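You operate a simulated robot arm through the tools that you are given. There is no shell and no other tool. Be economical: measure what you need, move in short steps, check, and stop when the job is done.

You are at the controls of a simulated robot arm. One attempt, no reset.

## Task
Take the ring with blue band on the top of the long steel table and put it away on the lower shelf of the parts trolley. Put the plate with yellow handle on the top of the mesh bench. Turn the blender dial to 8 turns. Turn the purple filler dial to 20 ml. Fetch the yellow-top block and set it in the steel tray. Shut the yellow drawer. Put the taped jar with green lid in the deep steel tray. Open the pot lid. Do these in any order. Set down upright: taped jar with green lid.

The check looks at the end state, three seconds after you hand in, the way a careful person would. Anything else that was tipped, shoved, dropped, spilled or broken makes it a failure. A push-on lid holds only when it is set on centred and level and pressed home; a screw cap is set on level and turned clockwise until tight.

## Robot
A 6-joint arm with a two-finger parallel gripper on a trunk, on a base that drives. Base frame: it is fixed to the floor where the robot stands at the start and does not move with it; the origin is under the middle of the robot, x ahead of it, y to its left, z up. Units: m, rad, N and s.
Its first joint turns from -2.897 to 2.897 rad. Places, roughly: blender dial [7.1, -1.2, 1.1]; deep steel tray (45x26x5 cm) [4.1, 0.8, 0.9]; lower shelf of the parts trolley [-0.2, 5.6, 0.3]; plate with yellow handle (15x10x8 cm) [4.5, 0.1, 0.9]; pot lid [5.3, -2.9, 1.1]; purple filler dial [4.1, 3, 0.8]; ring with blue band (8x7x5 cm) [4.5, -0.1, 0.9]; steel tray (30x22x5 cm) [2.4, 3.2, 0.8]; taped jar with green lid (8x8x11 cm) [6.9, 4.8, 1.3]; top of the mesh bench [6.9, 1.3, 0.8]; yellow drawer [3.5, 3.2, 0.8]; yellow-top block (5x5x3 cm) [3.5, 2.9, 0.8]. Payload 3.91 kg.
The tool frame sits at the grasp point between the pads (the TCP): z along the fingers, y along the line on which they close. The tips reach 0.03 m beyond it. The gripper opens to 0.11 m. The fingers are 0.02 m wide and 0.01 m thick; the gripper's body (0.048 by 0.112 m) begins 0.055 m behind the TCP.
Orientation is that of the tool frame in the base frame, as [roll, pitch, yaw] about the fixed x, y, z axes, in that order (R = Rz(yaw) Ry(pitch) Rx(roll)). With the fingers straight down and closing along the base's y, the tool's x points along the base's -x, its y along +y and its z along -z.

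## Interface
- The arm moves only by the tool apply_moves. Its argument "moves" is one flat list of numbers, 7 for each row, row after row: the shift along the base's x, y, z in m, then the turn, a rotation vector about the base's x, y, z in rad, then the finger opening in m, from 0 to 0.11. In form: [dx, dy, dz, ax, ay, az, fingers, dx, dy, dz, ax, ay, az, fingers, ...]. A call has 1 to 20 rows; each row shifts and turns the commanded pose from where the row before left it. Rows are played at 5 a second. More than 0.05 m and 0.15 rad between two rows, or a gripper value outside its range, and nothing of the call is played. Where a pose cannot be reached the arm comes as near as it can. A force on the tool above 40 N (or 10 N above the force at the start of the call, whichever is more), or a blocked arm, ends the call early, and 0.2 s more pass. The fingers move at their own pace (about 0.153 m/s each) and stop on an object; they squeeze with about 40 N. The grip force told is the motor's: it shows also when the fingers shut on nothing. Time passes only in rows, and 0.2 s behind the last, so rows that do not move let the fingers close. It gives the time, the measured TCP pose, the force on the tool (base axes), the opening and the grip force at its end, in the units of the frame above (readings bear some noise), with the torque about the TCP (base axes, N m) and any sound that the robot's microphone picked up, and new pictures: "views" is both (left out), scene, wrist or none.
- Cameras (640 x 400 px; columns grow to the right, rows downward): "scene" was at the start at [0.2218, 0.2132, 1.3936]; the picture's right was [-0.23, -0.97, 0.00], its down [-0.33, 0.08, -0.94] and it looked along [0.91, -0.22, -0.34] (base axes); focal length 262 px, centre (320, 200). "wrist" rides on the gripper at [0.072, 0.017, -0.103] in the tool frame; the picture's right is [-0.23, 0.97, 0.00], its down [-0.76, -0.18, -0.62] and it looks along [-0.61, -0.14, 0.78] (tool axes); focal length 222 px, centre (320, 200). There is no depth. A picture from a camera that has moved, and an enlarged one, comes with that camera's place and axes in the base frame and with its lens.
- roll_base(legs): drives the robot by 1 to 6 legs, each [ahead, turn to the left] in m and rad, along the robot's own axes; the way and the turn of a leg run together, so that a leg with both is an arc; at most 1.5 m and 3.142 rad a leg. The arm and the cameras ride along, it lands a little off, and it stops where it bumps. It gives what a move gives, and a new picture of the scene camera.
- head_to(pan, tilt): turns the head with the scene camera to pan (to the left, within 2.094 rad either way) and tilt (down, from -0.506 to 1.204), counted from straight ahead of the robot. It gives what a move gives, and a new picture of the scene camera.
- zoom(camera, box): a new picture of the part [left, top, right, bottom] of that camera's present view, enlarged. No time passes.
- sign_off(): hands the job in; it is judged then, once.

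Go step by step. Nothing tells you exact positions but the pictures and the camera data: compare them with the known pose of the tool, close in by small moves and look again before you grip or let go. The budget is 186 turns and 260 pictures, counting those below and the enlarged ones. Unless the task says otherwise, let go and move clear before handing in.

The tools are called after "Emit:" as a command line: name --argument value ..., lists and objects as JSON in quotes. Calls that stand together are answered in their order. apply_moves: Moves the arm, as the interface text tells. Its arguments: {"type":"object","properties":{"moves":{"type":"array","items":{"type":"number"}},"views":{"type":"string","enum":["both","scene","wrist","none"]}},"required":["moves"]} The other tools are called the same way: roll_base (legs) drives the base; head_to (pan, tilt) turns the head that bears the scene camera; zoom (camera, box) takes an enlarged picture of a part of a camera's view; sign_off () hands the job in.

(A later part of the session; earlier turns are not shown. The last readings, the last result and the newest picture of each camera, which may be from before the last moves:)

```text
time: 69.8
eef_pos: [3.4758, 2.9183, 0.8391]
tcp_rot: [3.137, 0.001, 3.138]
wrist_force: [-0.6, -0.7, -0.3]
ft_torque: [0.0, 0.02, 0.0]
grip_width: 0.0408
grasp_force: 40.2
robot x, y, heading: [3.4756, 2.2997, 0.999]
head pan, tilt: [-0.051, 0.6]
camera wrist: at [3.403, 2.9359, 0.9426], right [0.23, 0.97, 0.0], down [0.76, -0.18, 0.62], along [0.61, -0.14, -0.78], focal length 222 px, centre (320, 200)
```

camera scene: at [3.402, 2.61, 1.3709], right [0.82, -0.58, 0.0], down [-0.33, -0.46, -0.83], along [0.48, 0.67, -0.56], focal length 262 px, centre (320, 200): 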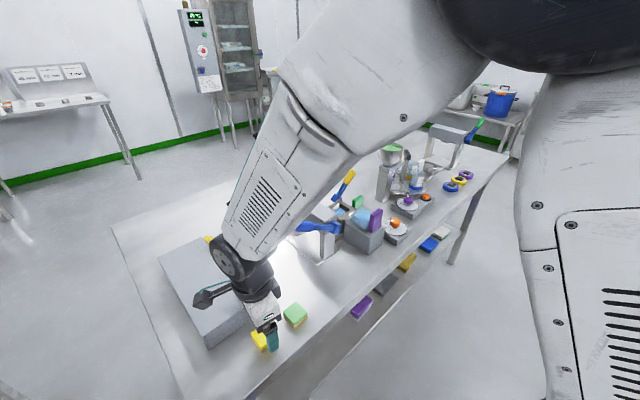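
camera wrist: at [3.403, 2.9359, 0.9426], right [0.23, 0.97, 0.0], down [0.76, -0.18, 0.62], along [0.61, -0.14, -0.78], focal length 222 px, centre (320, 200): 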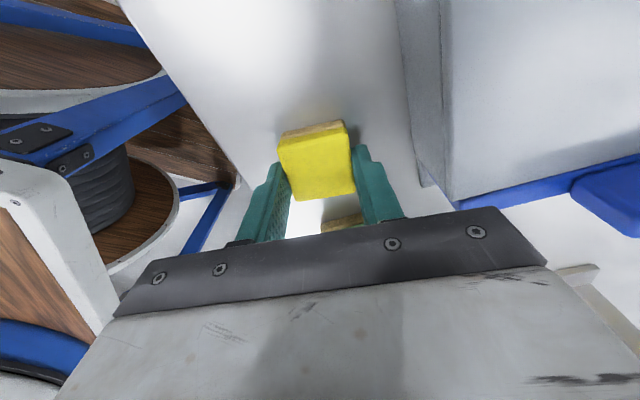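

The yellow-top block is gripped. I lift it and drive back along the corridor to the steel tray's table.

Emit:
apply_moves --moves '[0, 0, 0.05, 0, 0, 0, 0.03, 0, 0, 0.05, 0, 0, 0, 0.03, 0, 0, 0.05, 0, 0, 0, 0.03, 0, 0, 0.05, 0, 0, 0, 0.03, 0, 0, 0.05, 0, 0, 0, 0.03, 0, 0, 0.05, 0, 0, 0, 0.03]' --views "none"

Emit:
roll_base --legs '[[0, -1.04], [-1.0, 0]]'

Emit:
head_to --pan 1.2 --tilt 0.6

```text
time: 71.2
eef_pos: [3.4738, 2.9188, 1.1394]
tcp_rot: [3.139, 0.002, 3.138]
wrist_force: [0.6, -0.9, -0.1]
ft_torque: [-0.03, 0.03, -0.01]
grip_width: 0.0407
grasp_force: 40.0
robot x, y, heading: [3.4824, 2.3029, 1.005]
head pan, tilt: [-0.051, 0.6]
```

```text
time: 78.9
eef_pos: [3.0194, 2.6539, 1.1388]
tcp_rot: [3.138, 0.001, 2.094]
wrist_force: [-0.9, 0.8, -0.6]
ft_torque: [0.04, 0.01, 0.0]
grip_width: 0.041
grasp_force: 40.3
robot x, y, heading: [2.4865, 2.336, -0.036]
head pan, tilt: [-0.051, 0.6]
camera scene: at [2.7172, 2.561, 1.3708], right [-0.09, -1.0, 0.0], down [-0.56, 0.05, -0.83], along [0.82, -0.07, -0.56], focal length 262 px, centre (320, 200)
```

scene: 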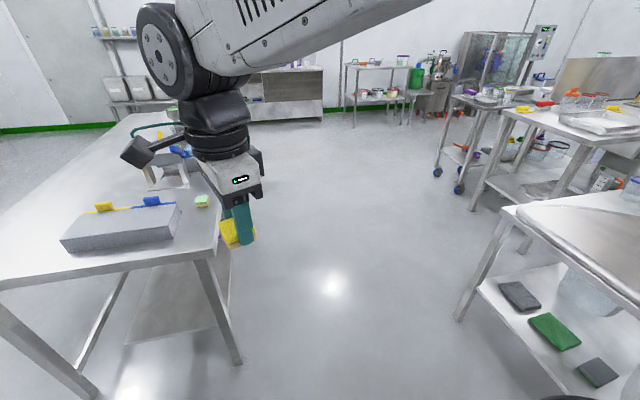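

```text
time: 80.3
eef_pos: [3.0193, 2.6524, 1.1384]
tcp_rot: [3.139, 0.003, 2.095]
wrist_force: [-0.4, 0.7, -0.5]
ft_torque: [-0.04, 0.03, -0.02]
grip_width: 0.0406
grasp_force: 40.6
robot x, y, heading: [2.4884, 2.3402, -0.036]
head pan, tilt: [1.201, 0.6]
camera scene: at [2.6644, 2.65, 1.3708], right [0.92, -0.4, 0.0], down [-0.23, -0.52, -0.83], along [0.33, 0.76, -0.56], focal length 262 px, centre (320, 200)
```

scene: 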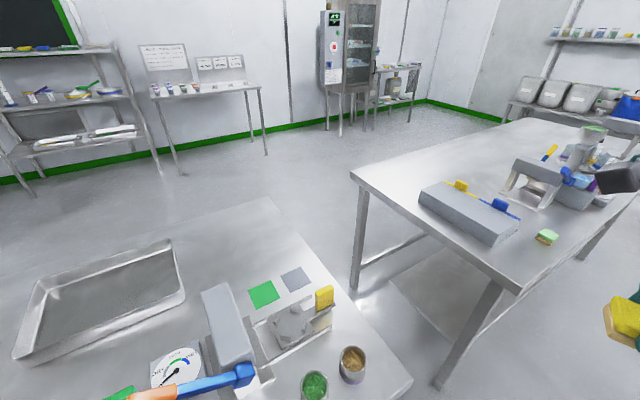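

The tray spans about x 2.2–2.5, y 3.1–3.33. I swing the block over to above (2.37, 3.2).

Emit:
apply_moves --moves '[-0.036, 0.03, 0.005, 0, 0, 0.058, 0.03, -0.036, 0.03, 0.005, 0, 0, 0.058, 0.03, -0.036, 0.03, 0, 0, 0, 0.058, 0.03, -0.036, 0.03, 0, 0, 0, 0.058, 0.03, -0.036, 0.03, 0, 0, 0, 0.058, 0.03, -0.036, 0.03, 0, 0, 0, 0.058, 0.03, -0.036, 0.03, 0, 0, 0, 0.058, 0.03, -0.036, 0.03, 0, 0, 0, 0.058, 0.03, -0.036, 0.03, 0, 0, 0, 0.058, 0.03, -0.036, 0.03, 0, 0, 0, 0.058, 0.03, -0.036, 0.03, 0, 0, 0, 0.058, 0.03, -0.036, 0.03, 0, 0, 0, 0.058, 0.03, -0.036, 0.03, 0, 0, 0, 0.058, 0.03, -0.036, 0.03, 0, 0, 0, 0.058, 0.03, -0.036, 0.03, 0, 0, 0, 0.058, 0.03, -0.036, 0.03, 0, 0, 0, 0.058, 0.03, -0.036, 0.03, 0, 0, 0, 0.058, 0.03, -0.036, 0.03, 0, 0, 0, 0.058, 0.03]'

```text
time: 83.0
eef_pos: [2.6978, 2.9908, 1.2839]
tcp_rot: [2.98, -0.093, 2.65]
wrist_force: [-0.5, 0.0, 0.5]
ft_torque: [-0.01, 0.0, 0.02]
grip_width: 0.0406
grasp_force: 39.7
robot x, y, heading: [2.49, 2.3378, -0.039]
head pan, tilt: [1.201, 0.6]
stopped in row 13: the arm was blocked; the commanded pose is now the measured one
camera scene: at [2.5816, 2.6456, 1.3758], right [0.85, 0.53, 0.0], down [0.27, -0.44, -0.86], along [-0.45, 0.73, -0.52], focal length 262 px, centre (320, 200)
camera wrist: at [2.6416, 3.0205, 1.3963], right [0.67, 0.73, 0.14], down [0.59, -0.63, 0.51], along [0.46, -0.26, -0.85], focal length 222 px, centre (320, 200)
```

scene: 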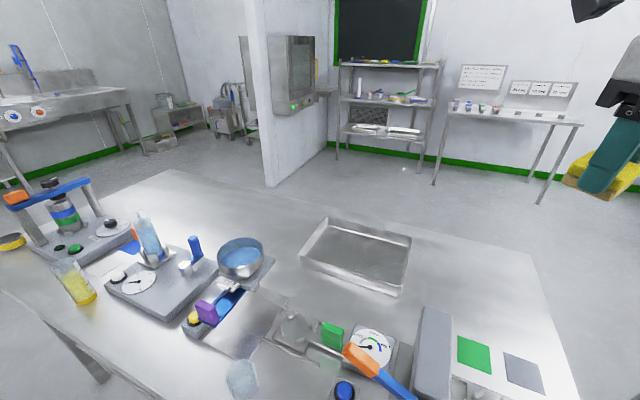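
wrist: 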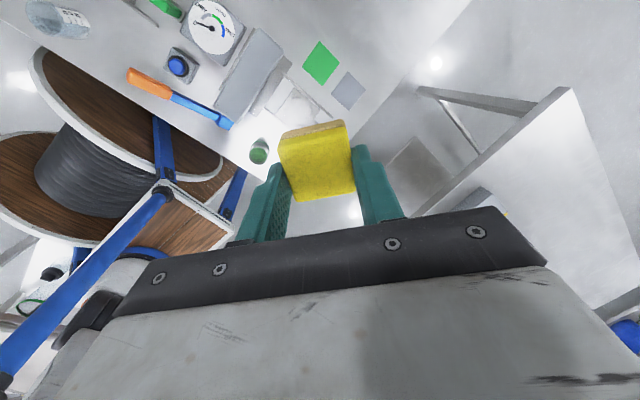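

The arm bumped the head when swinging left past it, so targets must be ahead of the robot instead. I retreat the arm to its former pose.

Emit:
apply_moves --moves '[0.032, -0.032, -0.0145, -0.0185, 0, -0.055, 0.03, 0.032, -0.032, -0.0145, -0.0185, 0, -0.055, 0.03, 0.032, -0.032, -0.0145, -0.0185, 0, -0.055, 0.03, 0.032, -0.032, -0.0145, -0.0185, 0, -0.055, 0.03, 0.032, -0.032, -0.0145, -0.0185, 0, -0.055, 0.03, 0.032, -0.032, -0.0145, -0.0185, 0, -0.055, 0.03, 0.032, -0.032, -0.0145, -0.0185, 0, -0.055, 0.03, 0.032, -0.032, -0.0145, -0.0185, 0, -0.055, 0.03, 0.032, -0.032, -0.0145, -0.0185, 0, -0.055, 0.03, 0.032, -0.032, -0.0145, -0.0185, 0, -0.055, 0.03]' --views "scene"

```text
time: 85.2
eef_pos: [3.0145, 2.6716, 1.1343]
tcp_rot: [3.117, 0.038, 2.1]
wrist_force: [-0.8, 0.7, -1.1]
ft_torque: [0.01, -0.03, 0.02]
grip_width: 0.0407
grasp_force: 40.3
robot x, y, heading: [2.4885, 2.3383, -0.038]
head pan, tilt: [1.201, 0.6]
camera scene: at [2.664, 2.6502, 1.3708], right [0.92, -0.4, 0.0], down [-0.22, -0.52, -0.82], along [0.33, 0.76, -0.57], focal length 262 px, centre (320, 200)
```

scene: 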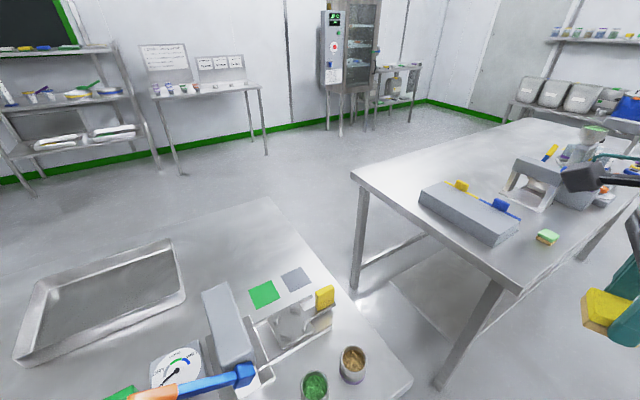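

Head is back in place. I bring the arm straight ahead and higher, then back the base up and turn it toward the tray.

Emit:
apply_moves --moves '[0.017, -0.038, 0.025, 0.021, 0.04, -0.09, 0.03, 0.017, -0.038, 0.025, 0, 0, -0.09, 0.03, 0.017, -0.038, 0.025, 0, 0, -0.09, 0.03, 0.017, -0.038, 0.025, 0, 0, -0.09, 0.03, 0.017, -0.038, 0.02, 0, 0, -0.09, 0.03, 0.017, -0.038, 0.02, 0, 0, 0, 0.03]' --views "none"

Emit:
roll_base --legs '[[0, 0.28], [-0.5, 0], [0, 0.95], [0.13, 0]]'

Emit:
head_to --pan 0.1 --tilt 0.65

```text
time: 86.6
eef_pos: [3.114, 2.4457, 1.2731]
tcp_rot: [3.142, 0.001, 1.653]
wrist_force: [-0.4, 0.1, 0.0]
ft_torque: [-0.03, -0.02, 0.0]
grip_width: 0.0409
grasp_force: 40.6
robot x, y, heading: [2.4878, 2.3388, -0.034]
head pan, tilt: [1.201, 0.6]
```

```text
time: 93.5
eef_pos: [2.1203, 2.8772, 1.2717]
tcp_rot: [-3.141, 0.0, 2.902]
wrist_force: [0.2, -0.6, 0.0]
ft_torque: [0.02, -0.01, 0.04]
grip_width: 0.0408
grasp_force: 40.0
robot x, y, heading: [2.0241, 2.2496, 1.209]
head pan, tilt: [1.201, 0.6]
stopped in leg 4: the robot was blocked; the commanded pose is now the measured one
camera scene: at [1.7861, 2.5122, 1.3709], right [0.66, 0.75, 0.0], down [0.42, -0.38, -0.83], along [-0.62, 0.55, -0.56], focal length 262 px, centre (320, 200)
```

scene: 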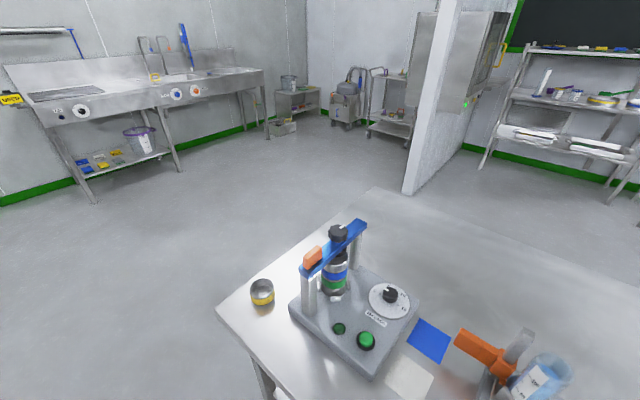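

```text
time: 94.8
eef_pos: [2.1203, 2.8784, 1.2722]
tcp_rot: [-3.14, 0.0, 2.902]
wrist_force: [0.6, -0.1, -1.1]
ft_torque: [-0.01, 0.02, 0.0]
grip_width: 0.0407
grasp_force: 40.5
robot x, y, heading: [2.0238, 2.25, 1.214]
head pan, tilt: [0.099, 0.649]
camera scene: at [1.8741, 2.5375, 1.3666], right [0.97, -0.25, 0.0], down [-0.15, -0.58, -0.8], along [0.2, 0.77, -0.6], focal length 262 px, centre (320, 200)
```

scene: 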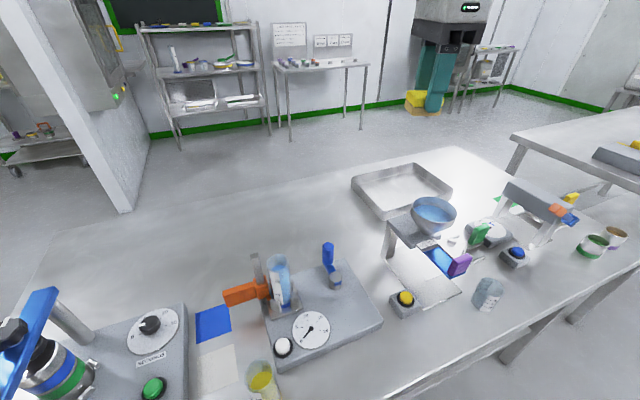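

I see the tray centred about (2.36, 3.22), with a hopper bowl in front of it at (2.26, 2.94). I go above the tray's near-left part with the fingers closing along x.

Emit:
apply_moves --moves '[0.0146, 0.0228, -0.008, 0, 0, 0.139, 0.03, 0.0146, 0.0228, -0.008, 0, 0, 0.139, 0.03, 0.0146, 0.0228, -0.008, 0, 0, 0.139, 0.03, 0.0146, 0.0228, -0.008, 0, 0, 0.139, 0.03, 0.0146, 0.0228, -0.008, 0, 0, 0.139, 0.03, 0.0146, 0.0228, -0.008, 0, 0, 0.139, 0.03, 0.0146, 0.0228, -0.008, 0, 0, 0.139, 0.03, 0.0146, 0.0228, -0.008, 0, 0, 0.139, 0.03, 0.0146, 0.0228, -0.008, 0, 0, 0.139, 0.03, 0.0146, 0.0228, -0.008, 0, 0, 0.139, 0.03, 0.0146, 0.0228, -0.008, 0, 0, 0.139, 0.03, 0.0146, 0.0228, -0.008, 0, 0, 0.139, 0.03, 0.0146, 0.0228, -0.008, 0, 0, 0.139, 0.03]'

```text
time: 97.6
eef_pos: [2.3136, 3.1733, 1.1681]
tcp_rot: [-3.14, 0.0, -1.574]
wrist_force: [0.2, -0.3, 0.0]
ft_torque: [0.01, 0.0, 0.0]
grip_width: 0.0406
grasp_force: 40.0
robot x, y, heading: [2.0259, 2.248, 1.213]
head pan, tilt: [0.099, 0.649]
camera scene: at [1.874, 2.5372, 1.3666], right [0.97, -0.25, 0.0], down [-0.15, -0.58, -0.8], along [0.2, 0.77, -0.6], focal length 262 px, centre (320, 200)
camera wrist: at [2.2958, 3.102, 1.2718], right [-0.97, 0.23, 0.0], down [0.18, 0.76, 0.62], along [0.15, 0.61, -0.78], focal length 222 px, centre (320, 200)
```

scene: 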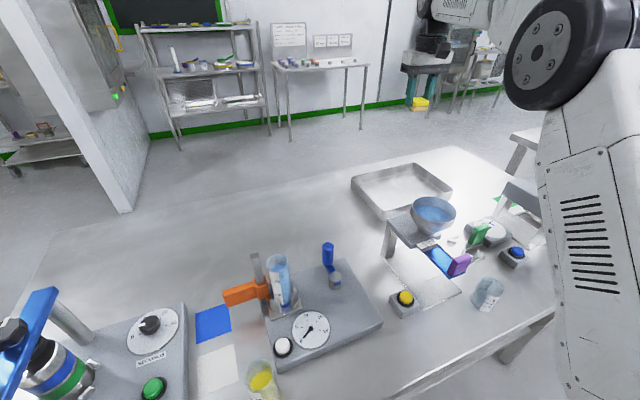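
wrist: 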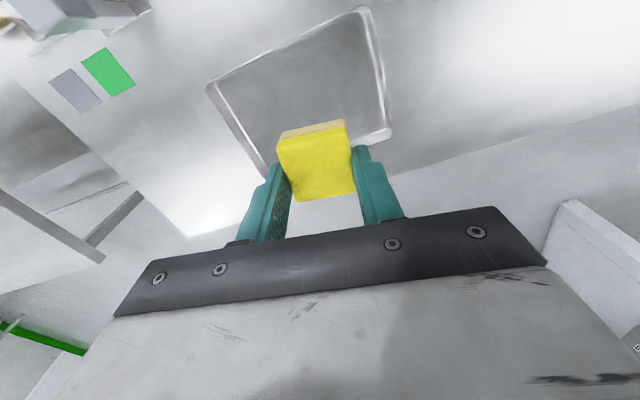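

The block projects inside the tray with margin. I descend and release.

Emit:
apply_moves --moves '[0.003, 0.01, -0.045, 0, 0, 0, 0.03, 0, 0, -0.05, 0, 0, 0, 0.03, 0, 0, -0.05, 0, 0, 0, 0.03, 0, 0, -0.05, 0, 0, 0, 0.03, 0, 0, -0.05, 0, 0, 0, 0.03, 0, 0, -0.045, 0, 0, 0, 0.03, 0, 0, -0.02, 0, 0, 0, 0.03]'

```text
time: 99.2
eef_pos: [2.3145, 3.1834, 0.8588]
tcp_rot: [-3.139, 0.002, -1.576]
wrist_force: [0.7, -0.9, 1.0]
ft_torque: [0.0, -0.01, -0.02]
grip_width: 0.0408
grasp_force: 40.0
robot x, y, heading: [2.0229, 2.254, 1.214]
head pan, tilt: [0.099, 0.649]
camera scene: at [1.8741, 2.5374, 1.3666], right [0.97, -0.25, 0.0], down [-0.15, -0.58, -0.8], along [0.2, 0.77, -0.6], focal length 262 px, centre (320, 200)
camera wrist: at [2.2972, 3.112, 0.9628], right [-0.97, 0.23, 0.0], down [0.18, 0.76, 0.62], along [0.15, 0.61, -0.78], focal length 222 px, centre (320, 200)
```

scene: 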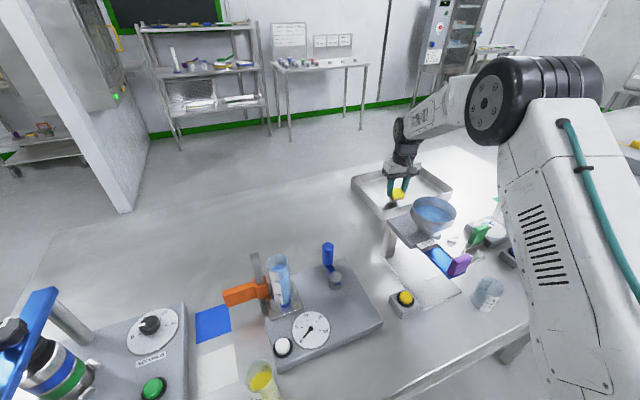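
wrist: 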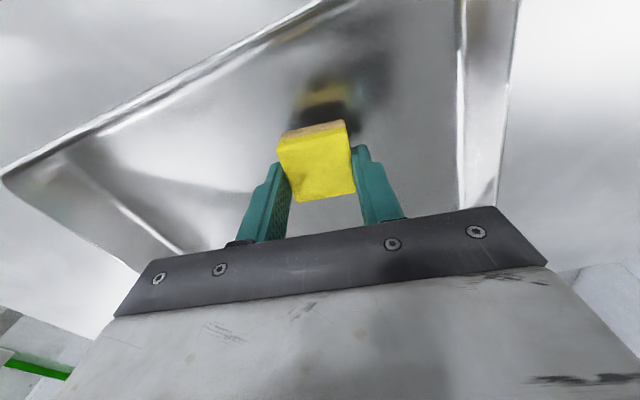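

Still ~1–2 cm above the tray floor. I lower gently, release, and rise.

Emit:
apply_moves --moves '[0, 0, -0.005, 0, 0, 0, 0.03, 0, 0, -0.004, 0, 0, 0, 0.03, 0, 0, -0.003, 0, 0, 0, 0.03, 0, 0, 0, 0, 0, 0, 0.055, 0, 0, 0, 0, 0, 0, 0.06, 0, 0, 0.03, 0, 0, 0, 0.06, 0, 0, 0.05, 0, 0, 0, 0.06, 0, 0, 0.05, 0, 0, 0, 0.06, 0, 0, 0.05, 0, 0, 0, 0.06, 0, 0, 0.05, 0, 0, 0, 0.06, 0, 0, 0.05, 0, 0, 0, 0.06, 0, 0, 0.04, 0, 0, 0, 0.06]'

```text
time: 101.8
eef_pos: [2.3151, 3.1824, 1.1662]
tcp_rot: [-3.139, -0.001, -1.575]
wrist_force: [0.8, 0.1, -0.8]
ft_torque: [-0.01, 0.01, 0.02]
grip_width: 0.06
grasp_force: 0.1
robot x, y, heading: [2.0259, 2.2523, 1.214]
head pan, tilt: [0.099, 0.649]
camera scene: at [1.8742, 2.5377, 1.3665], right [0.97, -0.25, 0.0], down [-0.15, -0.58, -0.8], along [0.2, 0.77, -0.6], focal length 262 px, centre (320, 200)
camera wrist: at [2.2971, 3.1105, 1.2707], right [-0.97, 0.23, 0.0], down [0.18, 0.76, 0.62], along [0.15, 0.61, -0.78], focal length 222 px, centre (320, 200)
```

scene: 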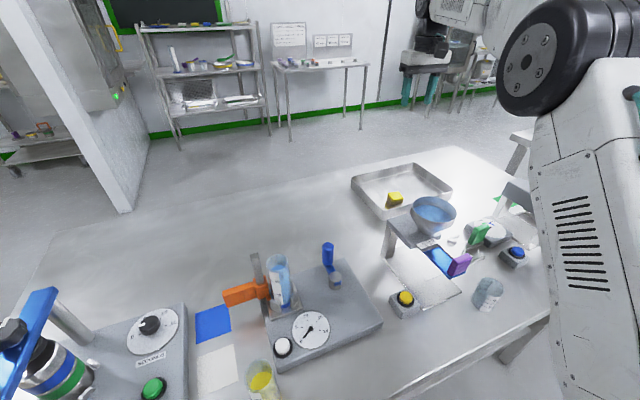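
wrist: 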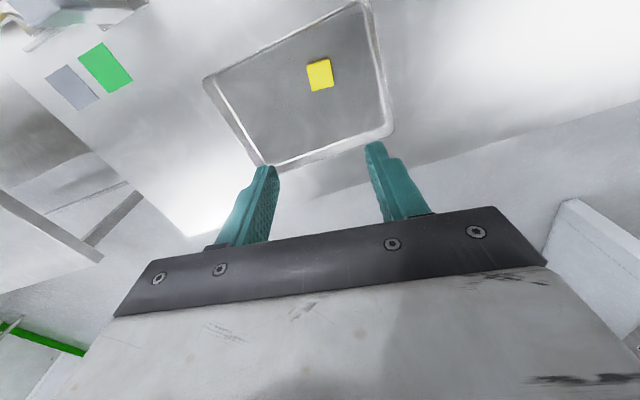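

The block rests in the tray. Next the jar on the far wall shelf: I retract the arm, then drive out along the corridor toward x≈5.6.

Emit:
apply_moves --moves '[-0.012, -0.036, 0.012, 0, 0, 0, 0.06, -0.012, -0.036, 0.012, 0, 0, 0, 0.06, -0.012, -0.036, 0.012, 0, 0, 0, 0.06, -0.012, -0.036, 0.012, 0, 0, 0, 0.06, -0.012, -0.036, 0.012, 0, 0, 0, 0.06, -0.012, -0.036, 0.012, 0, 0, 0, 0.06, -0.012, -0.036, 0.012, 0, 0, 0, 0.06, -0.012, -0.036, 0, 0, 0, 0, 0.06]' --views "none"

Emit:
roll_base --legs '[[-0.07, 0], [0, -1.214], [1.4, 0]]'

Emit:
head_to --pan 0.0 --tilt 0.3

```text
time: 103.6
eef_pos: [2.2197, 2.8957, 1.2515]
tcp_rot: [-3.139, -0.002, -1.578]
wrist_force: [-1.1, 0.0, -1.7]
ft_torque: [-0.03, -0.01, -0.04]
grip_width: 0.0598
grasp_force: 0.1
robot x, y, heading: [2.026, 2.252, 1.216]
head pan, tilt: [0.099, 0.649]
```

```text
time: 104.8
eef_pos: [2.1716, 2.7838, 1.2668]
tcp_rot: [-3.115, 0.06, -1.587]
wrist_force: [0.0, -2.1, 4.1]
ft_torque: [0.17, -0.06, -0.07]
grip_width: 0.0602
grasp_force: 0.0
robot x, y, heading: [1.9969, 2.2131, 1.2]
head pan, tilt: [0.099, 0.649]
stopped in leg 1: the robot was blocked; the commanded pose is now the measured one
camera scene: at [1.8477, 2.4995, 1.367], right [0.96, -0.27, 0.0], down [-0.16, -0.58, -0.8], along [0.22, 0.77, -0.6], focal length 262 px, centre (320, 200)
```

scene: 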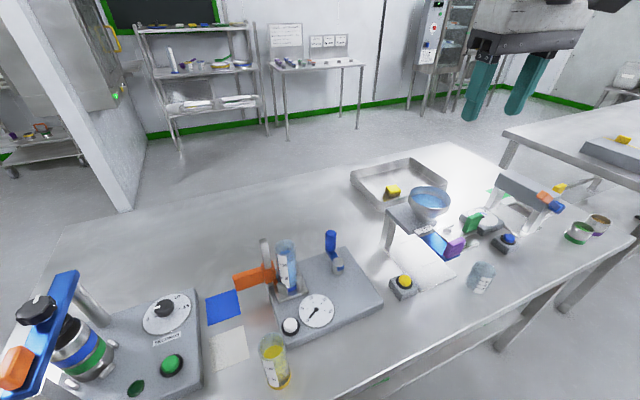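

```text
time: 105.6
eef_pos: [2.1746, 2.7916, 1.2617]
tcp_rot: [-3.119, 0.048, -1.583]
wrist_force: [-0.1, -1.2, 0.0]
ft_torque: [-0.02, 0.01, -0.02]
grip_width: 0.06
grasp_force: 0.0
robot x, y, heading: [1.9981, 2.2111, 1.191]
head pan, tilt: [0.0, 0.3]
camera scene: at [1.8597, 2.5063, 1.3982], right [0.93, -0.36, 0.0], down [-0.11, -0.28, -0.95], along [0.35, 0.89, -0.3], focal length 262 px, centre (320, 200)
```

scene: 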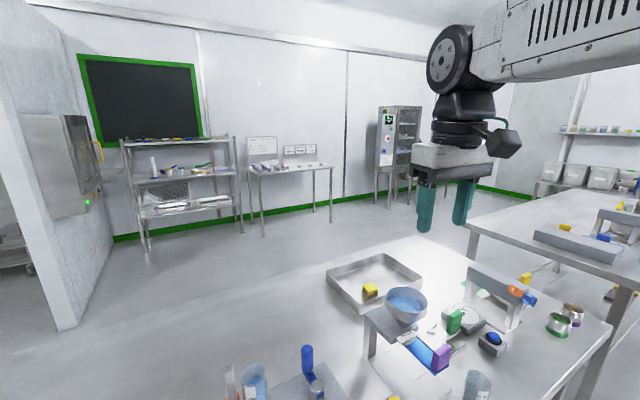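

The rear touched something; I'll simply try turning right in place and driving ahead.

Emit:
roll_base --legs '[[0.02, 0], [0, -1.2], [1.3, 0]]'

```text
time: 115.7
eef_pos: [3.9377, 2.3044, 1.2629]
tcp_rot: [-3.119, 0.048, -2.762]
wrist_force: [0.0, -1.3, 0.5]
ft_torque: [-0.01, 0.0, -0.02]
grip_width: 0.0601
grasp_force: 0.1
robot x, y, heading: [3.3339, 2.2455, 0.021]
head pan, tilt: [0.0, 0.3]
camera scene: at [3.5542, 2.488, 1.3983], right [0.02, -1.0, 0.0], down [-0.3, -0.01, -0.96], along [0.96, 0.02, -0.3], focal length 262 px, centre (320, 200)
```

scene: 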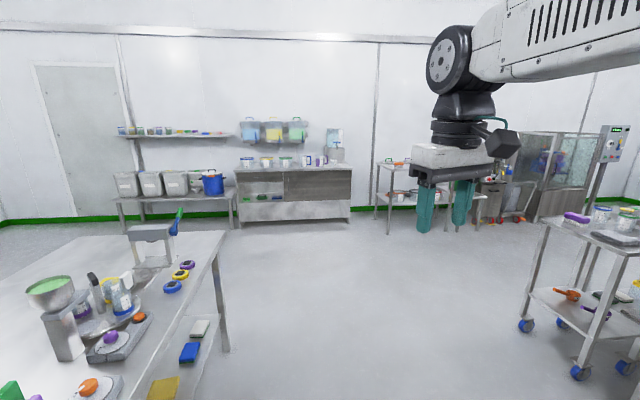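

Clear floor ahead. I zoom at the wall shelf to find the taped jar with green lid.

Emit:
zoom --camera "scene" --box '[100, 100, 260, 240]'

Emit:
roll_base --legs '[[1.15, 0], [1.15, 0], [0, 1.55], [1.2, 0]]'

```text
2.86 times, centred on (180, 170) of scene
camera zoom: at [3.5542, 2.488, 1.3983], right [0.02, -1.0, 0.0], down [-0.3, -0.01, -0.96], along [0.96, 0.02, -0.3], focal length 748 px, centre (720, 286)
```

zoom: 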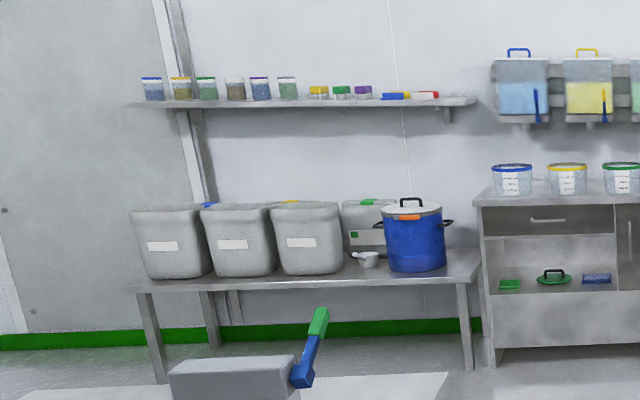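

```text
time: 136.5
eef_pos: [5.6641, 4.0365, 1.2616]
tcp_rot: [-3.12, 0.047, -1.248]
wrist_force: [0.1, 0.4, 0.2]
ft_torque: [0.0, 0.02, -0.03]
grip_width: 0.0601
grasp_force: 0.1
robot x, y, heading: [5.6815, 3.4304, 1.534]
head pan, tilt: [0.0, 0.3]
camera scene: at [5.4612, 3.6621, 1.3983], right [1.0, -0.04, 0.0], down [-0.01, -0.3, -0.96], along [0.03, 0.95, -0.3], focal length 262 px, centre (320, 200)
```

scene: 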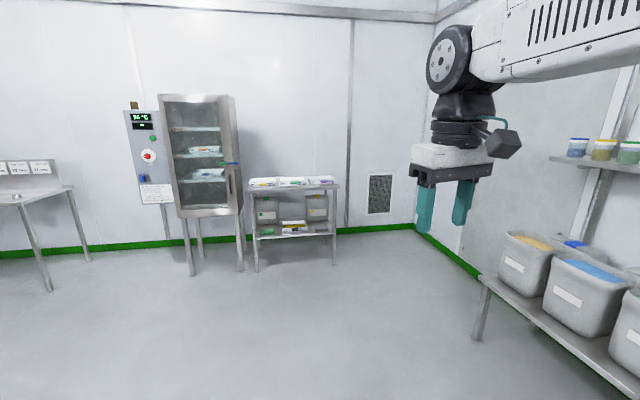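

The green-lidded jar is third on the shelf at about (6.89, 4.8), shelf surface z≈1.19. I drive further north and turn to face it.

Emit:
roll_base --legs '[[1.3, 0], [0, -1.53], [0.15, 0]]'

Emit:
head_to --pan -0.15 --tilt 0.15

```text
time: 147.7
eef_pos: [6.4908, 4.7963, 1.2628]
tcp_rot: [-3.12, 0.048, -2.765]
wrist_force: [-0.1, 0.2, -0.1]
ft_torque: [-0.03, 0.02, 0.01]
grip_width: 0.0599
grasp_force: 0.1
robot x, y, heading: [5.8855, 4.7401, 0.018]
head pan, tilt: [0.0, 0.3]
camera scene: at [6.1086, 4.9797, 1.3983], right [0.02, -1.0, 0.0], down [-0.3, -0.01, -0.96], along [0.96, 0.02, -0.3], focal length 262 px, centre (320, 200)
```

scene: 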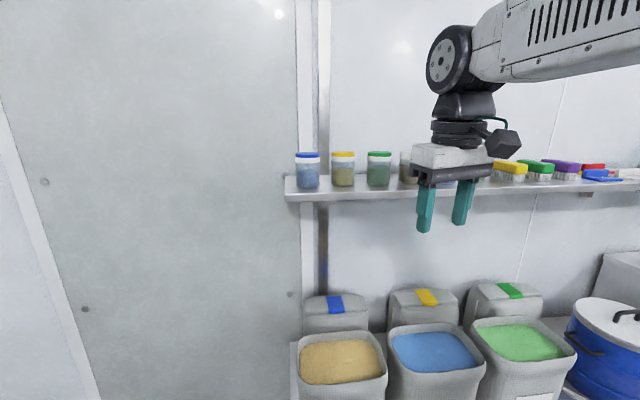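

```text
time: 148.4
eef_pos: [6.492, 4.7966, 1.2617]
tcp_rot: [-3.121, 0.046, -2.766]
wrist_force: [-0.4, 0.5, 0.1]
ft_torque: [0.02, -0.01, -0.02]
grip_width: 0.0602
grasp_force: 0.0
robot x, y, heading: [5.8902, 4.7447, 0.021]
head pan, tilt: [-0.15, 0.15]
camera scene: at [6.1071, 4.9658, 1.4122], right [-0.13, -0.99, 0.0], down [-0.15, 0.02, -0.99], along [0.98, -0.13, -0.15], focal length 262 px, centre (320, 200)
```

scene: 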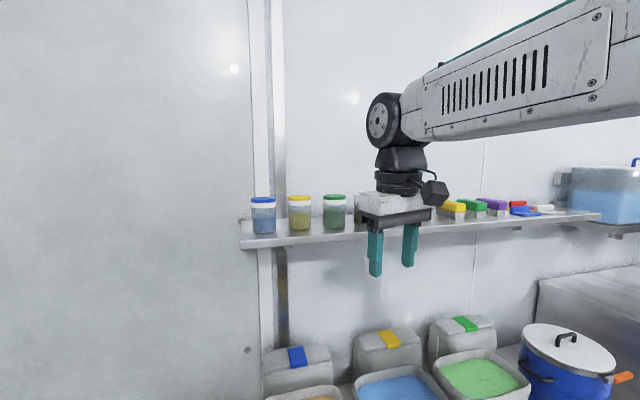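

The jar is at about (6.89, 4.82, 1.26). I raise the arm, turn the fingers to close along x, and creep the base forward.

Emit:
apply_moves --moves '[0, 0, 0.04, 0.003, 0.0516, 0, 0.11, 0, 0, 0.04, 0, 0, 0.133, 0.11, 0, 0, 0.04, 0, 0, 0.133, 0.11, 0, 0, 0.03, 0, 0, 0.133, 0.11, 0, 0, 0, 0, 0, 0.133, 0.11, 0, 0, 0, 0, 0, 0.133, 0.11, 0, 0, 0, 0, 0, 0.133, 0.11, 0, 0, 0, 0, 0, 0.133, 0.11, 0, 0, 0, 0, 0, 0.133, 0.11, 0, 0, 0, 0, 0, 0.133, 0.11]' --views "none"

Emit:
roll_base --legs '[[0.1, 0]]'

```text
time: 150.6
eef_pos: [6.4928, 4.7969, 1.4111]
tcp_rot: [-3.14, 0.001, -1.565]
wrist_force: [0.9, -0.5, -0.7]
ft_torque: [0.0, 0.0, 0.02]
grip_width: 0.1099
grasp_force: 0.0
robot x, y, heading: [5.893, 4.7421, 0.015]
head pan, tilt: [-0.15, 0.15]
```

```text
time: 151.8
eef_pos: [6.5931, 4.7976, 1.4117]
tcp_rot: [-3.139, 0.0, -1.567]
wrist_force: [0.1, 1.1, -0.4]
ft_torque: [-0.01, 0.0, 0.04]
grip_width: 0.11
grasp_force: 0.0
robot x, y, heading: [5.9924, 4.744, 0.019]
head pan, tilt: [-0.15, 0.15]
camera scene: at [6.2093, 4.9675, 1.4123], right [-0.13, -0.99, 0.0], down [-0.15, 0.02, -0.99], along [0.98, -0.13, -0.15], focal length 262 px, centre (320, 200)
```

scene: 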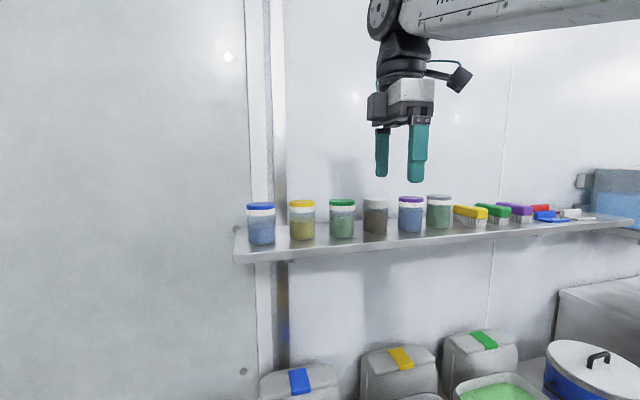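

I move toward the jar at safe height and look with the wrist camera.

Emit:
apply_moves --moves '[0.045, 0.004, 0.006, 0, 0, 0, 0.11, 0.045, 0.004, 0.006, 0, 0, 0, 0.11, 0.045, 0.004, 0, 0, 0, 0, 0.11, 0.045, 0.004, 0, 0, 0, 0, 0.11, 0.045, 0.004, 0, 0, 0, 0, 0.11]'

```text
time: 153.0
eef_pos: [6.8083, 4.8159, 1.4104]
tcp_rot: [-3.136, 0.004, -1.569]
wrist_force: [0.0, -0.8, 0.4]
ft_torque: [-0.02, -0.07, -0.01]
grip_width: 0.1101
grasp_force: 0.0
out of reach, approached as far as the arm can: row 5
robot x, y, heading: [5.9918, 4.7464, 0.02]
head pan, tilt: [-0.15, 0.15]
camera scene: at [6.2087, 4.9675, 1.4123], right [-0.13, -0.99, 0.0], down [-0.15, 0.02, -0.99], along [0.98, -0.13, -0.15], focal length 262 px, centre (320, 200)
camera wrist: at [6.791, 4.7444, 1.514], right [-0.97, 0.22, -0.01], down [0.17, 0.76, 0.62], along [0.14, 0.61, -0.78], focal length 222 px, centre (320, 200)
```

scene: 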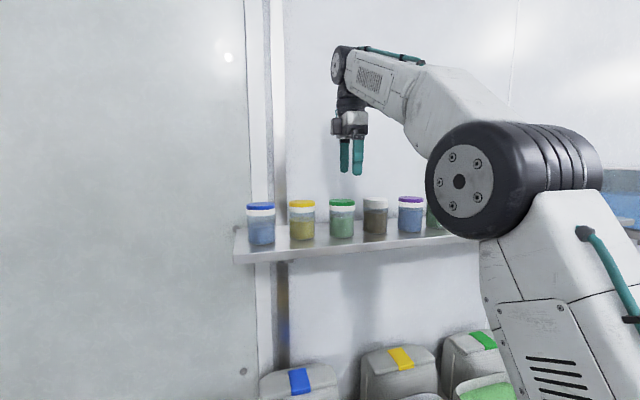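
wrist: 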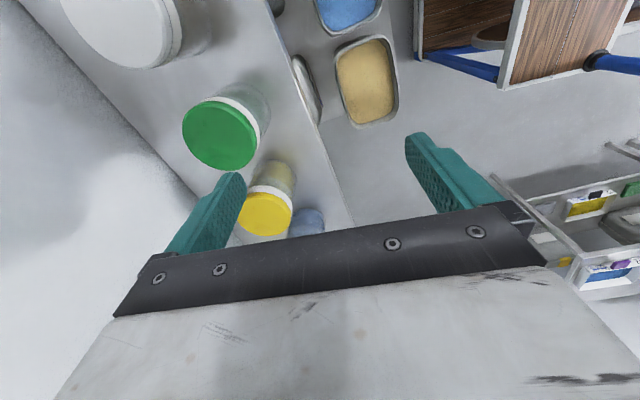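

Jar centre is about (6.91, 4.81); the arm is at its reach limit at this height. I pull the arm back a bit and creep the base forward.

Emit:
apply_moves --moves '[-0.05, 0, 0, 0, 0, 0, 0.11, -0.03, 0, 0, 0, 0, 0, 0.11]' --views "none"

Emit:
roll_base --legs '[[0.12, 0]]'

```text
time: 153.6
eef_pos: [6.731, 4.8164, 1.4082]
tcp_rot: [-3.141, 0.001, -1.567]
wrist_force: [0.3, 0.3, -0.5]
ft_torque: [0.02, 0.05, 0.0]
grip_width: 0.11
grasp_force: 0.0
robot x, y, heading: [5.9936, 4.7464, 0.016]
head pan, tilt: [-0.15, 0.15]
```

```text
time: 154.8
eef_pos: [6.8499, 4.8185, 1.4075]
tcp_rot: [-3.139, -0.001, -1.564]
wrist_force: [0.7, 0.0, 0.1]
ft_torque: [0.01, -0.02, -0.02]
grip_width: 0.1101
grasp_force: 0.0
robot x, y, heading: [6.1144, 4.7433, 0.017]
head pan, tilt: [-0.15, 0.15]
camera scene: at [6.3293, 4.9701, 1.4123], right [-0.13, -0.99, 0.0], down [-0.15, 0.02, -0.99], along [0.98, -0.13, -0.15], focal length 262 px, centre (320, 200)
```

scene: 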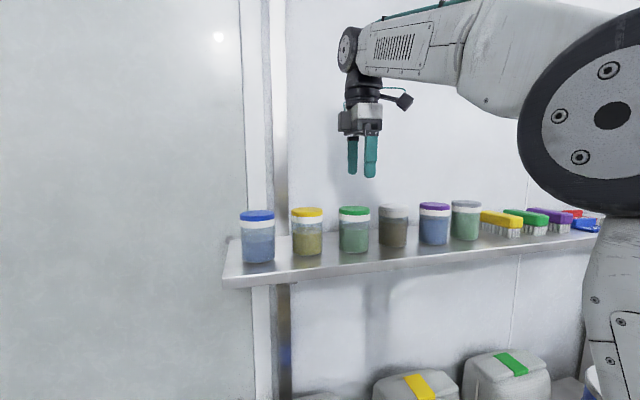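

Good. I move over the jar and check with the wrist camera.

Emit:
apply_moves --moves '[0.03, -0.004, 0, 0, 0, 0, 0.11, 0.028, -0.004, 0, 0, 0, 0, 0.11]' --views "wrist"

Emit:
zoom --camera "scene" --box '[280, 120, 440, 260]'

```text
time: 155.4
eef_pos: [6.9073, 4.8112, 1.4105]
tcp_rot: [-3.137, 0.001, -1.566]
wrist_force: [-0.5, 0.1, 1.0]
ft_torque: [-0.05, -0.06, -0.03]
grip_width: 0.11
grasp_force: 0.1
robot x, y, heading: [6.1125, 4.7418, 0.022]
head pan, tilt: [-0.15, 0.15]
camera wrist: at [6.8906, 4.7387, 1.5149], right [-0.97, 0.22, 0.0], down [0.17, 0.76, 0.62], along [0.14, 0.61, -0.78], focal length 222 px, centre (320, 200)
```

wrist: 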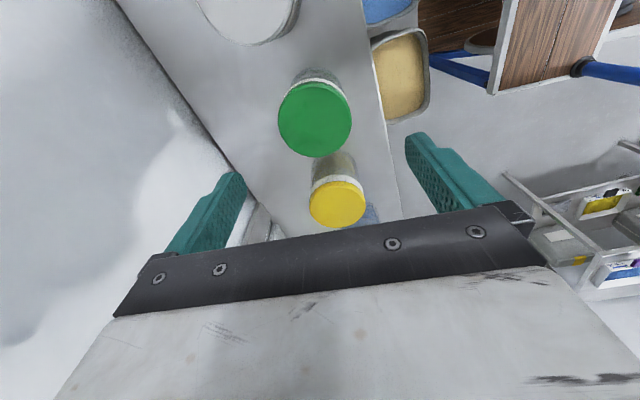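

```text
2.86 times, centred on (360, 190) of scene
camera zoom: at [6.3287, 4.9701, 1.4124], right [-0.13, -0.99, 0.0], down [-0.15, 0.02, -0.99], along [0.98, -0.13, -0.15], focal length 748 px, centre (206, 229)
```

zoom: 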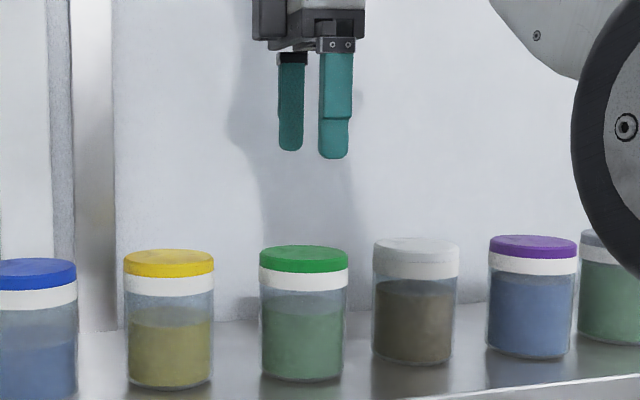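

Confirmed: third jar, white tape and green lid, at about (6.912, 4.808), lid top 1.30. I descend and grip.

Emit:
apply_moves --moves '[0.005, -0.003, -0.04, 0, 0, 0, 0.11, 0, 0, -0.04, 0, 0, 0, 0.11, 0, 0, -0.04, 0, 0, 0, 0.11, 0, 0, -0.025, 0, 0, 0, 0.11]'

```text
time: 156.4
eef_pos: [6.9127, 4.8074, 1.2627]
tcp_rot: [-3.14, 0.001, -1.566]
wrist_force: [-0.4, -0.7, -0.1]
ft_torque: [0.03, -0.04, 0.03]
grip_width: 0.1101
grasp_force: 0.1
robot x, y, heading: [6.1078, 4.7435, 0.019]
head pan, tilt: [-0.15, 0.15]
camera scene: at [6.3292, 4.9701, 1.4123], right [-0.13, -0.99, 0.0], down [-0.15, 0.02, -0.99], along [0.98, -0.13, -0.15], focal length 262 px, centre (320, 200)
camera wrist: at [6.8952, 4.7356, 1.3673], right [-0.97, 0.22, 0.0], down [0.17, 0.76, 0.62], along [0.14, 0.61, -0.78], focal length 222 px, centre (320, 200)
```

scene: 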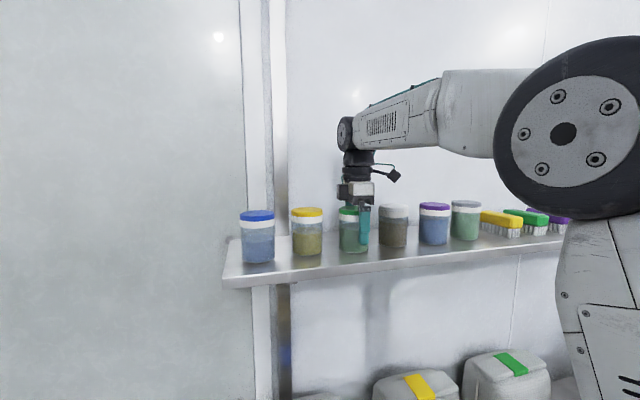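
wrist: 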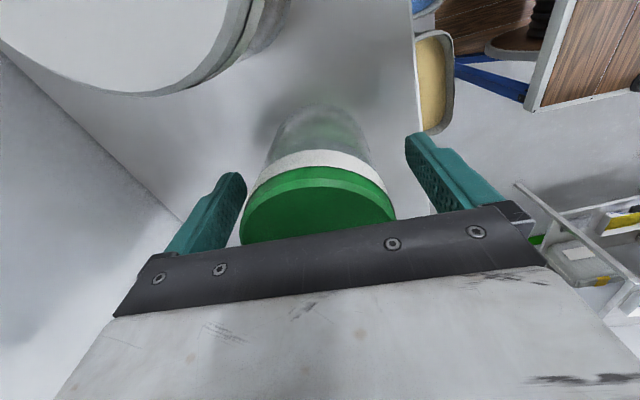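

The jar is between the fingers. I close and lift.

Emit:
apply_moves --moves '[0, 0, 0, 0, 0, 0, 0.08, 0, 0, 0, 0, 0, 0, 0.06, 0, 0, 0, 0, 0, 0, 0.06, 0, 0, 0, 0, 0, 0, 0.06, 0, 0, 0.02, 0, 0, 0, 0.06, 0, 0, 0.03, 0, 0, 0, 0.06, 0, 0, 0.04, 0, 0, 0, 0.06, 0, 0, 0.04, 0, 0, 0, 0.06]'

```text
time: 158.2
eef_pos: [6.9126, 4.8076, 1.3944]
tcp_rot: [-3.14, 0.0, -1.565]
wrist_force: [0.0, 0.5, -1.8]
ft_torque: [-0.02, 0.01, 0.04]
grip_width: 0.071
grasp_force: 40.0
robot x, y, heading: [6.1124, 4.7432, 0.013]
head pan, tilt: [-0.15, 0.15]
camera scene: at [6.3294, 4.9701, 1.4122], right [-0.13, -0.99, 0.0], down [-0.15, 0.02, -0.99], along [0.98, -0.13, -0.15], focal length 262 px, centre (320, 200)
camera wrist: at [6.8969, 4.7352, 1.4983], right [-0.97, 0.22, 0.0], down [0.17, 0.76, 0.62], along [0.14, 0.61, -0.78], focal length 222 px, centre (320, 200)
```

scene: 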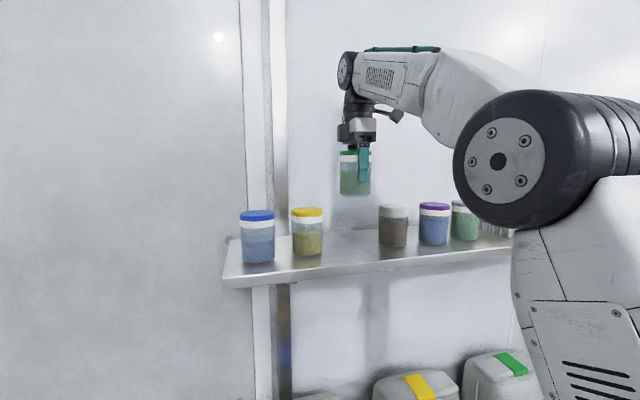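
wrist: 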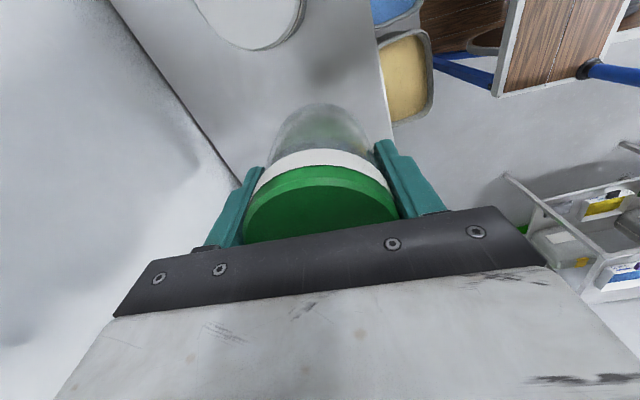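

Jar is held level. I pull the arm in, back away, and drive south toward the long table.

Emit:
apply_moves --moves '[-0.04, 0, 0, 0, 0, 0, 0.06, -0.04, 0, 0, 0, 0, 0, 0.06, -0.04, 0, 0, 0, 0, 0, 0.06, -0.04, 0, 0, 0, 0, 0, 0.06]' --views "none"

Emit:
roll_base --legs '[[-0.47, 0], [0, -1.585], [1.15, 0], [1.1, 0], [0, -1.15]]'

Emit:
head_to --pan 0.4 --tilt 0.35

```text
time: 159.2
eef_pos: [6.753, 4.8065, 1.3936]
tcp_rot: [3.141, -0.001, -1.566]
wrist_force: [0.9, 0.9, -3.2]
ft_torque: [-0.03, 0.05, 0.0]
grip_width: 0.0708
grasp_force: 40.1
robot x, y, heading: [6.1087, 4.7415, 0.018]
head pan, tilt: [-0.15, 0.15]
```

```text
time: 179.5
eef_pos: [4.976, 2.2087, 1.3948]
tcp_rot: [-3.139, 0.001, 1.917]
wrist_force: [0.0, -0.4, -0.8]
ft_torque: [0.0, -0.01, -0.03]
grip_width: 0.0709
grasp_force: 39.6
robot x, y, heading: [5.559, 2.4841, -2.78]
head pan, tilt: [-0.15, 0.15]
camera scene: at [5.4306, 2.198, 1.4123], right [-0.21, 0.98, 0.0], down [0.15, 0.03, -0.99], along [-0.97, -0.21, -0.15], focal length 262 px, centre (320, 200)
```

scene: 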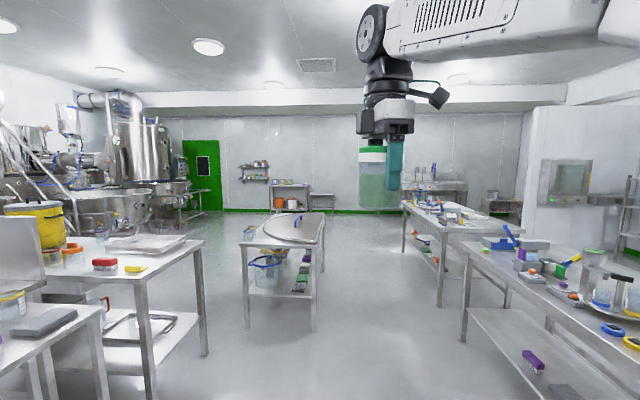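

```text
time: 180.5
eef_pos: [4.9745, 2.2091, 1.3943]
tcp_rot: [-3.141, 0.001, 1.917]
wrist_force: [0.6, -0.2, -1.8]
ft_torque: [-0.01, -0.07, 0.02]
grip_width: 0.071
grasp_force: 40.2
robot x, y, heading: [5.5588, 2.482, -2.78]
head pan, tilt: [0.4, 0.351]
camera scene: at [5.4538, 2.1533, 1.3936], right [-0.69, 0.72, 0.0], down [0.25, 0.24, -0.94], along [-0.68, -0.65, -0.34], focal length 262 px, centre (320, 200)
```

scene: 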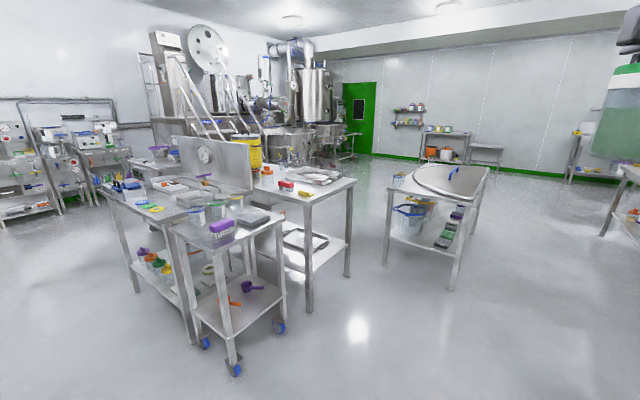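

The deep tray is on the near end of the long table, around (4.12, 0.82); table's edge at y≈1.13. I drive to stand north of it facing south.

Emit:
roll_base --legs '[[0, 0.09], [1.5, 0], [0, 1.1]]'

Emit:
head_to --pan -0.1 --tilt 0.6

```text
time: 191.3
eef_pos: [4.2421, 1.181, 1.3939]
tcp_rot: [-3.14, -0.001, 3.123]
wrist_force: [0.2, -0.7, -1.0]
ft_torque: [-0.02, 0.02, -0.02]
grip_width: 0.0711
grasp_force: 39.9
robot x, y, heading: [4.1948, 1.824, -1.575]
head pan, tilt: [0.4, 0.351]
camera scene: at [4.4661, 1.6069, 1.3935], right [-0.92, -0.39, 0.0], down [-0.13, 0.32, -0.94], along [0.36, -0.87, -0.34], focal length 262 px, centre (320, 200)
```

scene: 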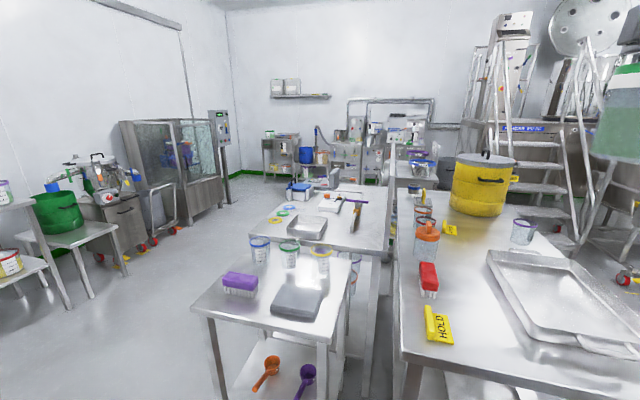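

```text
time: 192.3
eef_pos: [4.2417, 1.1813, 1.3947]
tcp_rot: [-3.14, 0.0, 3.123]
wrist_force: [-0.5, 0.4, -0.8]
ft_torque: [-0.01, 0.03, 0.03]
grip_width: 0.0709
grasp_force: 40.2
robot x, y, heading: [4.1933, 1.8228, -1.575]
head pan, tilt: [-0.099, 0.6]
camera scene: at [4.4211, 1.6049, 1.3708], right [-0.99, 0.1, 0.0], down [0.06, 0.56, -0.83], along [-0.08, -0.82, -0.56], focal length 262 px, centre (320, 200)
```

scene: 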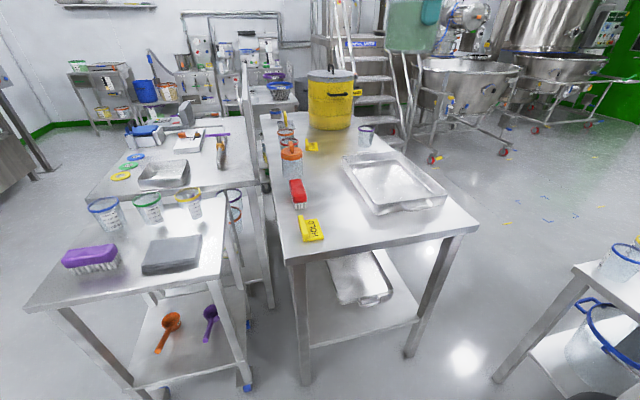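

Tray spans roughly x 3.95–4.2, y 0.55–1.0. I creep forward and move the jar over the tray.

Emit:
roll_base --legs '[[0.15, 0]]'

Emit:
apply_moves --moves '[-0.032, -0.037, -0.02, 0, 0, 0, 0.06, -0.032, -0.037, -0.02, 0, 0, 0, 0.06, -0.032, -0.037, -0.03, 0, 0, 0, 0.06, -0.032, -0.037, -0.01, 0, 0, 0, 0.06, -0.03, -0.033, -0.02, 0, 0, 0, 0.06]'

```text
time: 193.6
eef_pos: [4.2409, 1.0316, 1.3946]
tcp_rot: [-3.14, 0.0, 3.121]
wrist_force: [0.1, -0.1, -2.5]
ft_torque: [-0.02, 0.03, 0.01]
grip_width: 0.0708
grasp_force: 39.8
robot x, y, heading: [4.1935, 1.6751, -1.571]
head pan, tilt: [-0.099, 0.6]
camera scene: at [4.4203, 1.4553, 1.3708], right [-0.99, 0.1, 0.0], down [0.06, 0.56, -0.82], along [-0.09, -0.82, -0.57], focal length 262 px, centre (320, 200)
```

scene: 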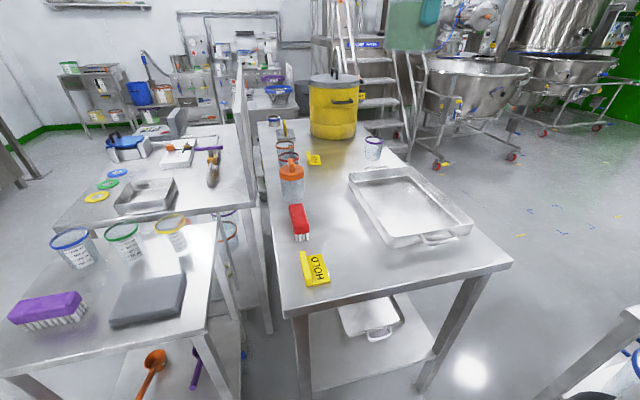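

```text
refused: row 1 steps farther than a row can; nothing moved
```

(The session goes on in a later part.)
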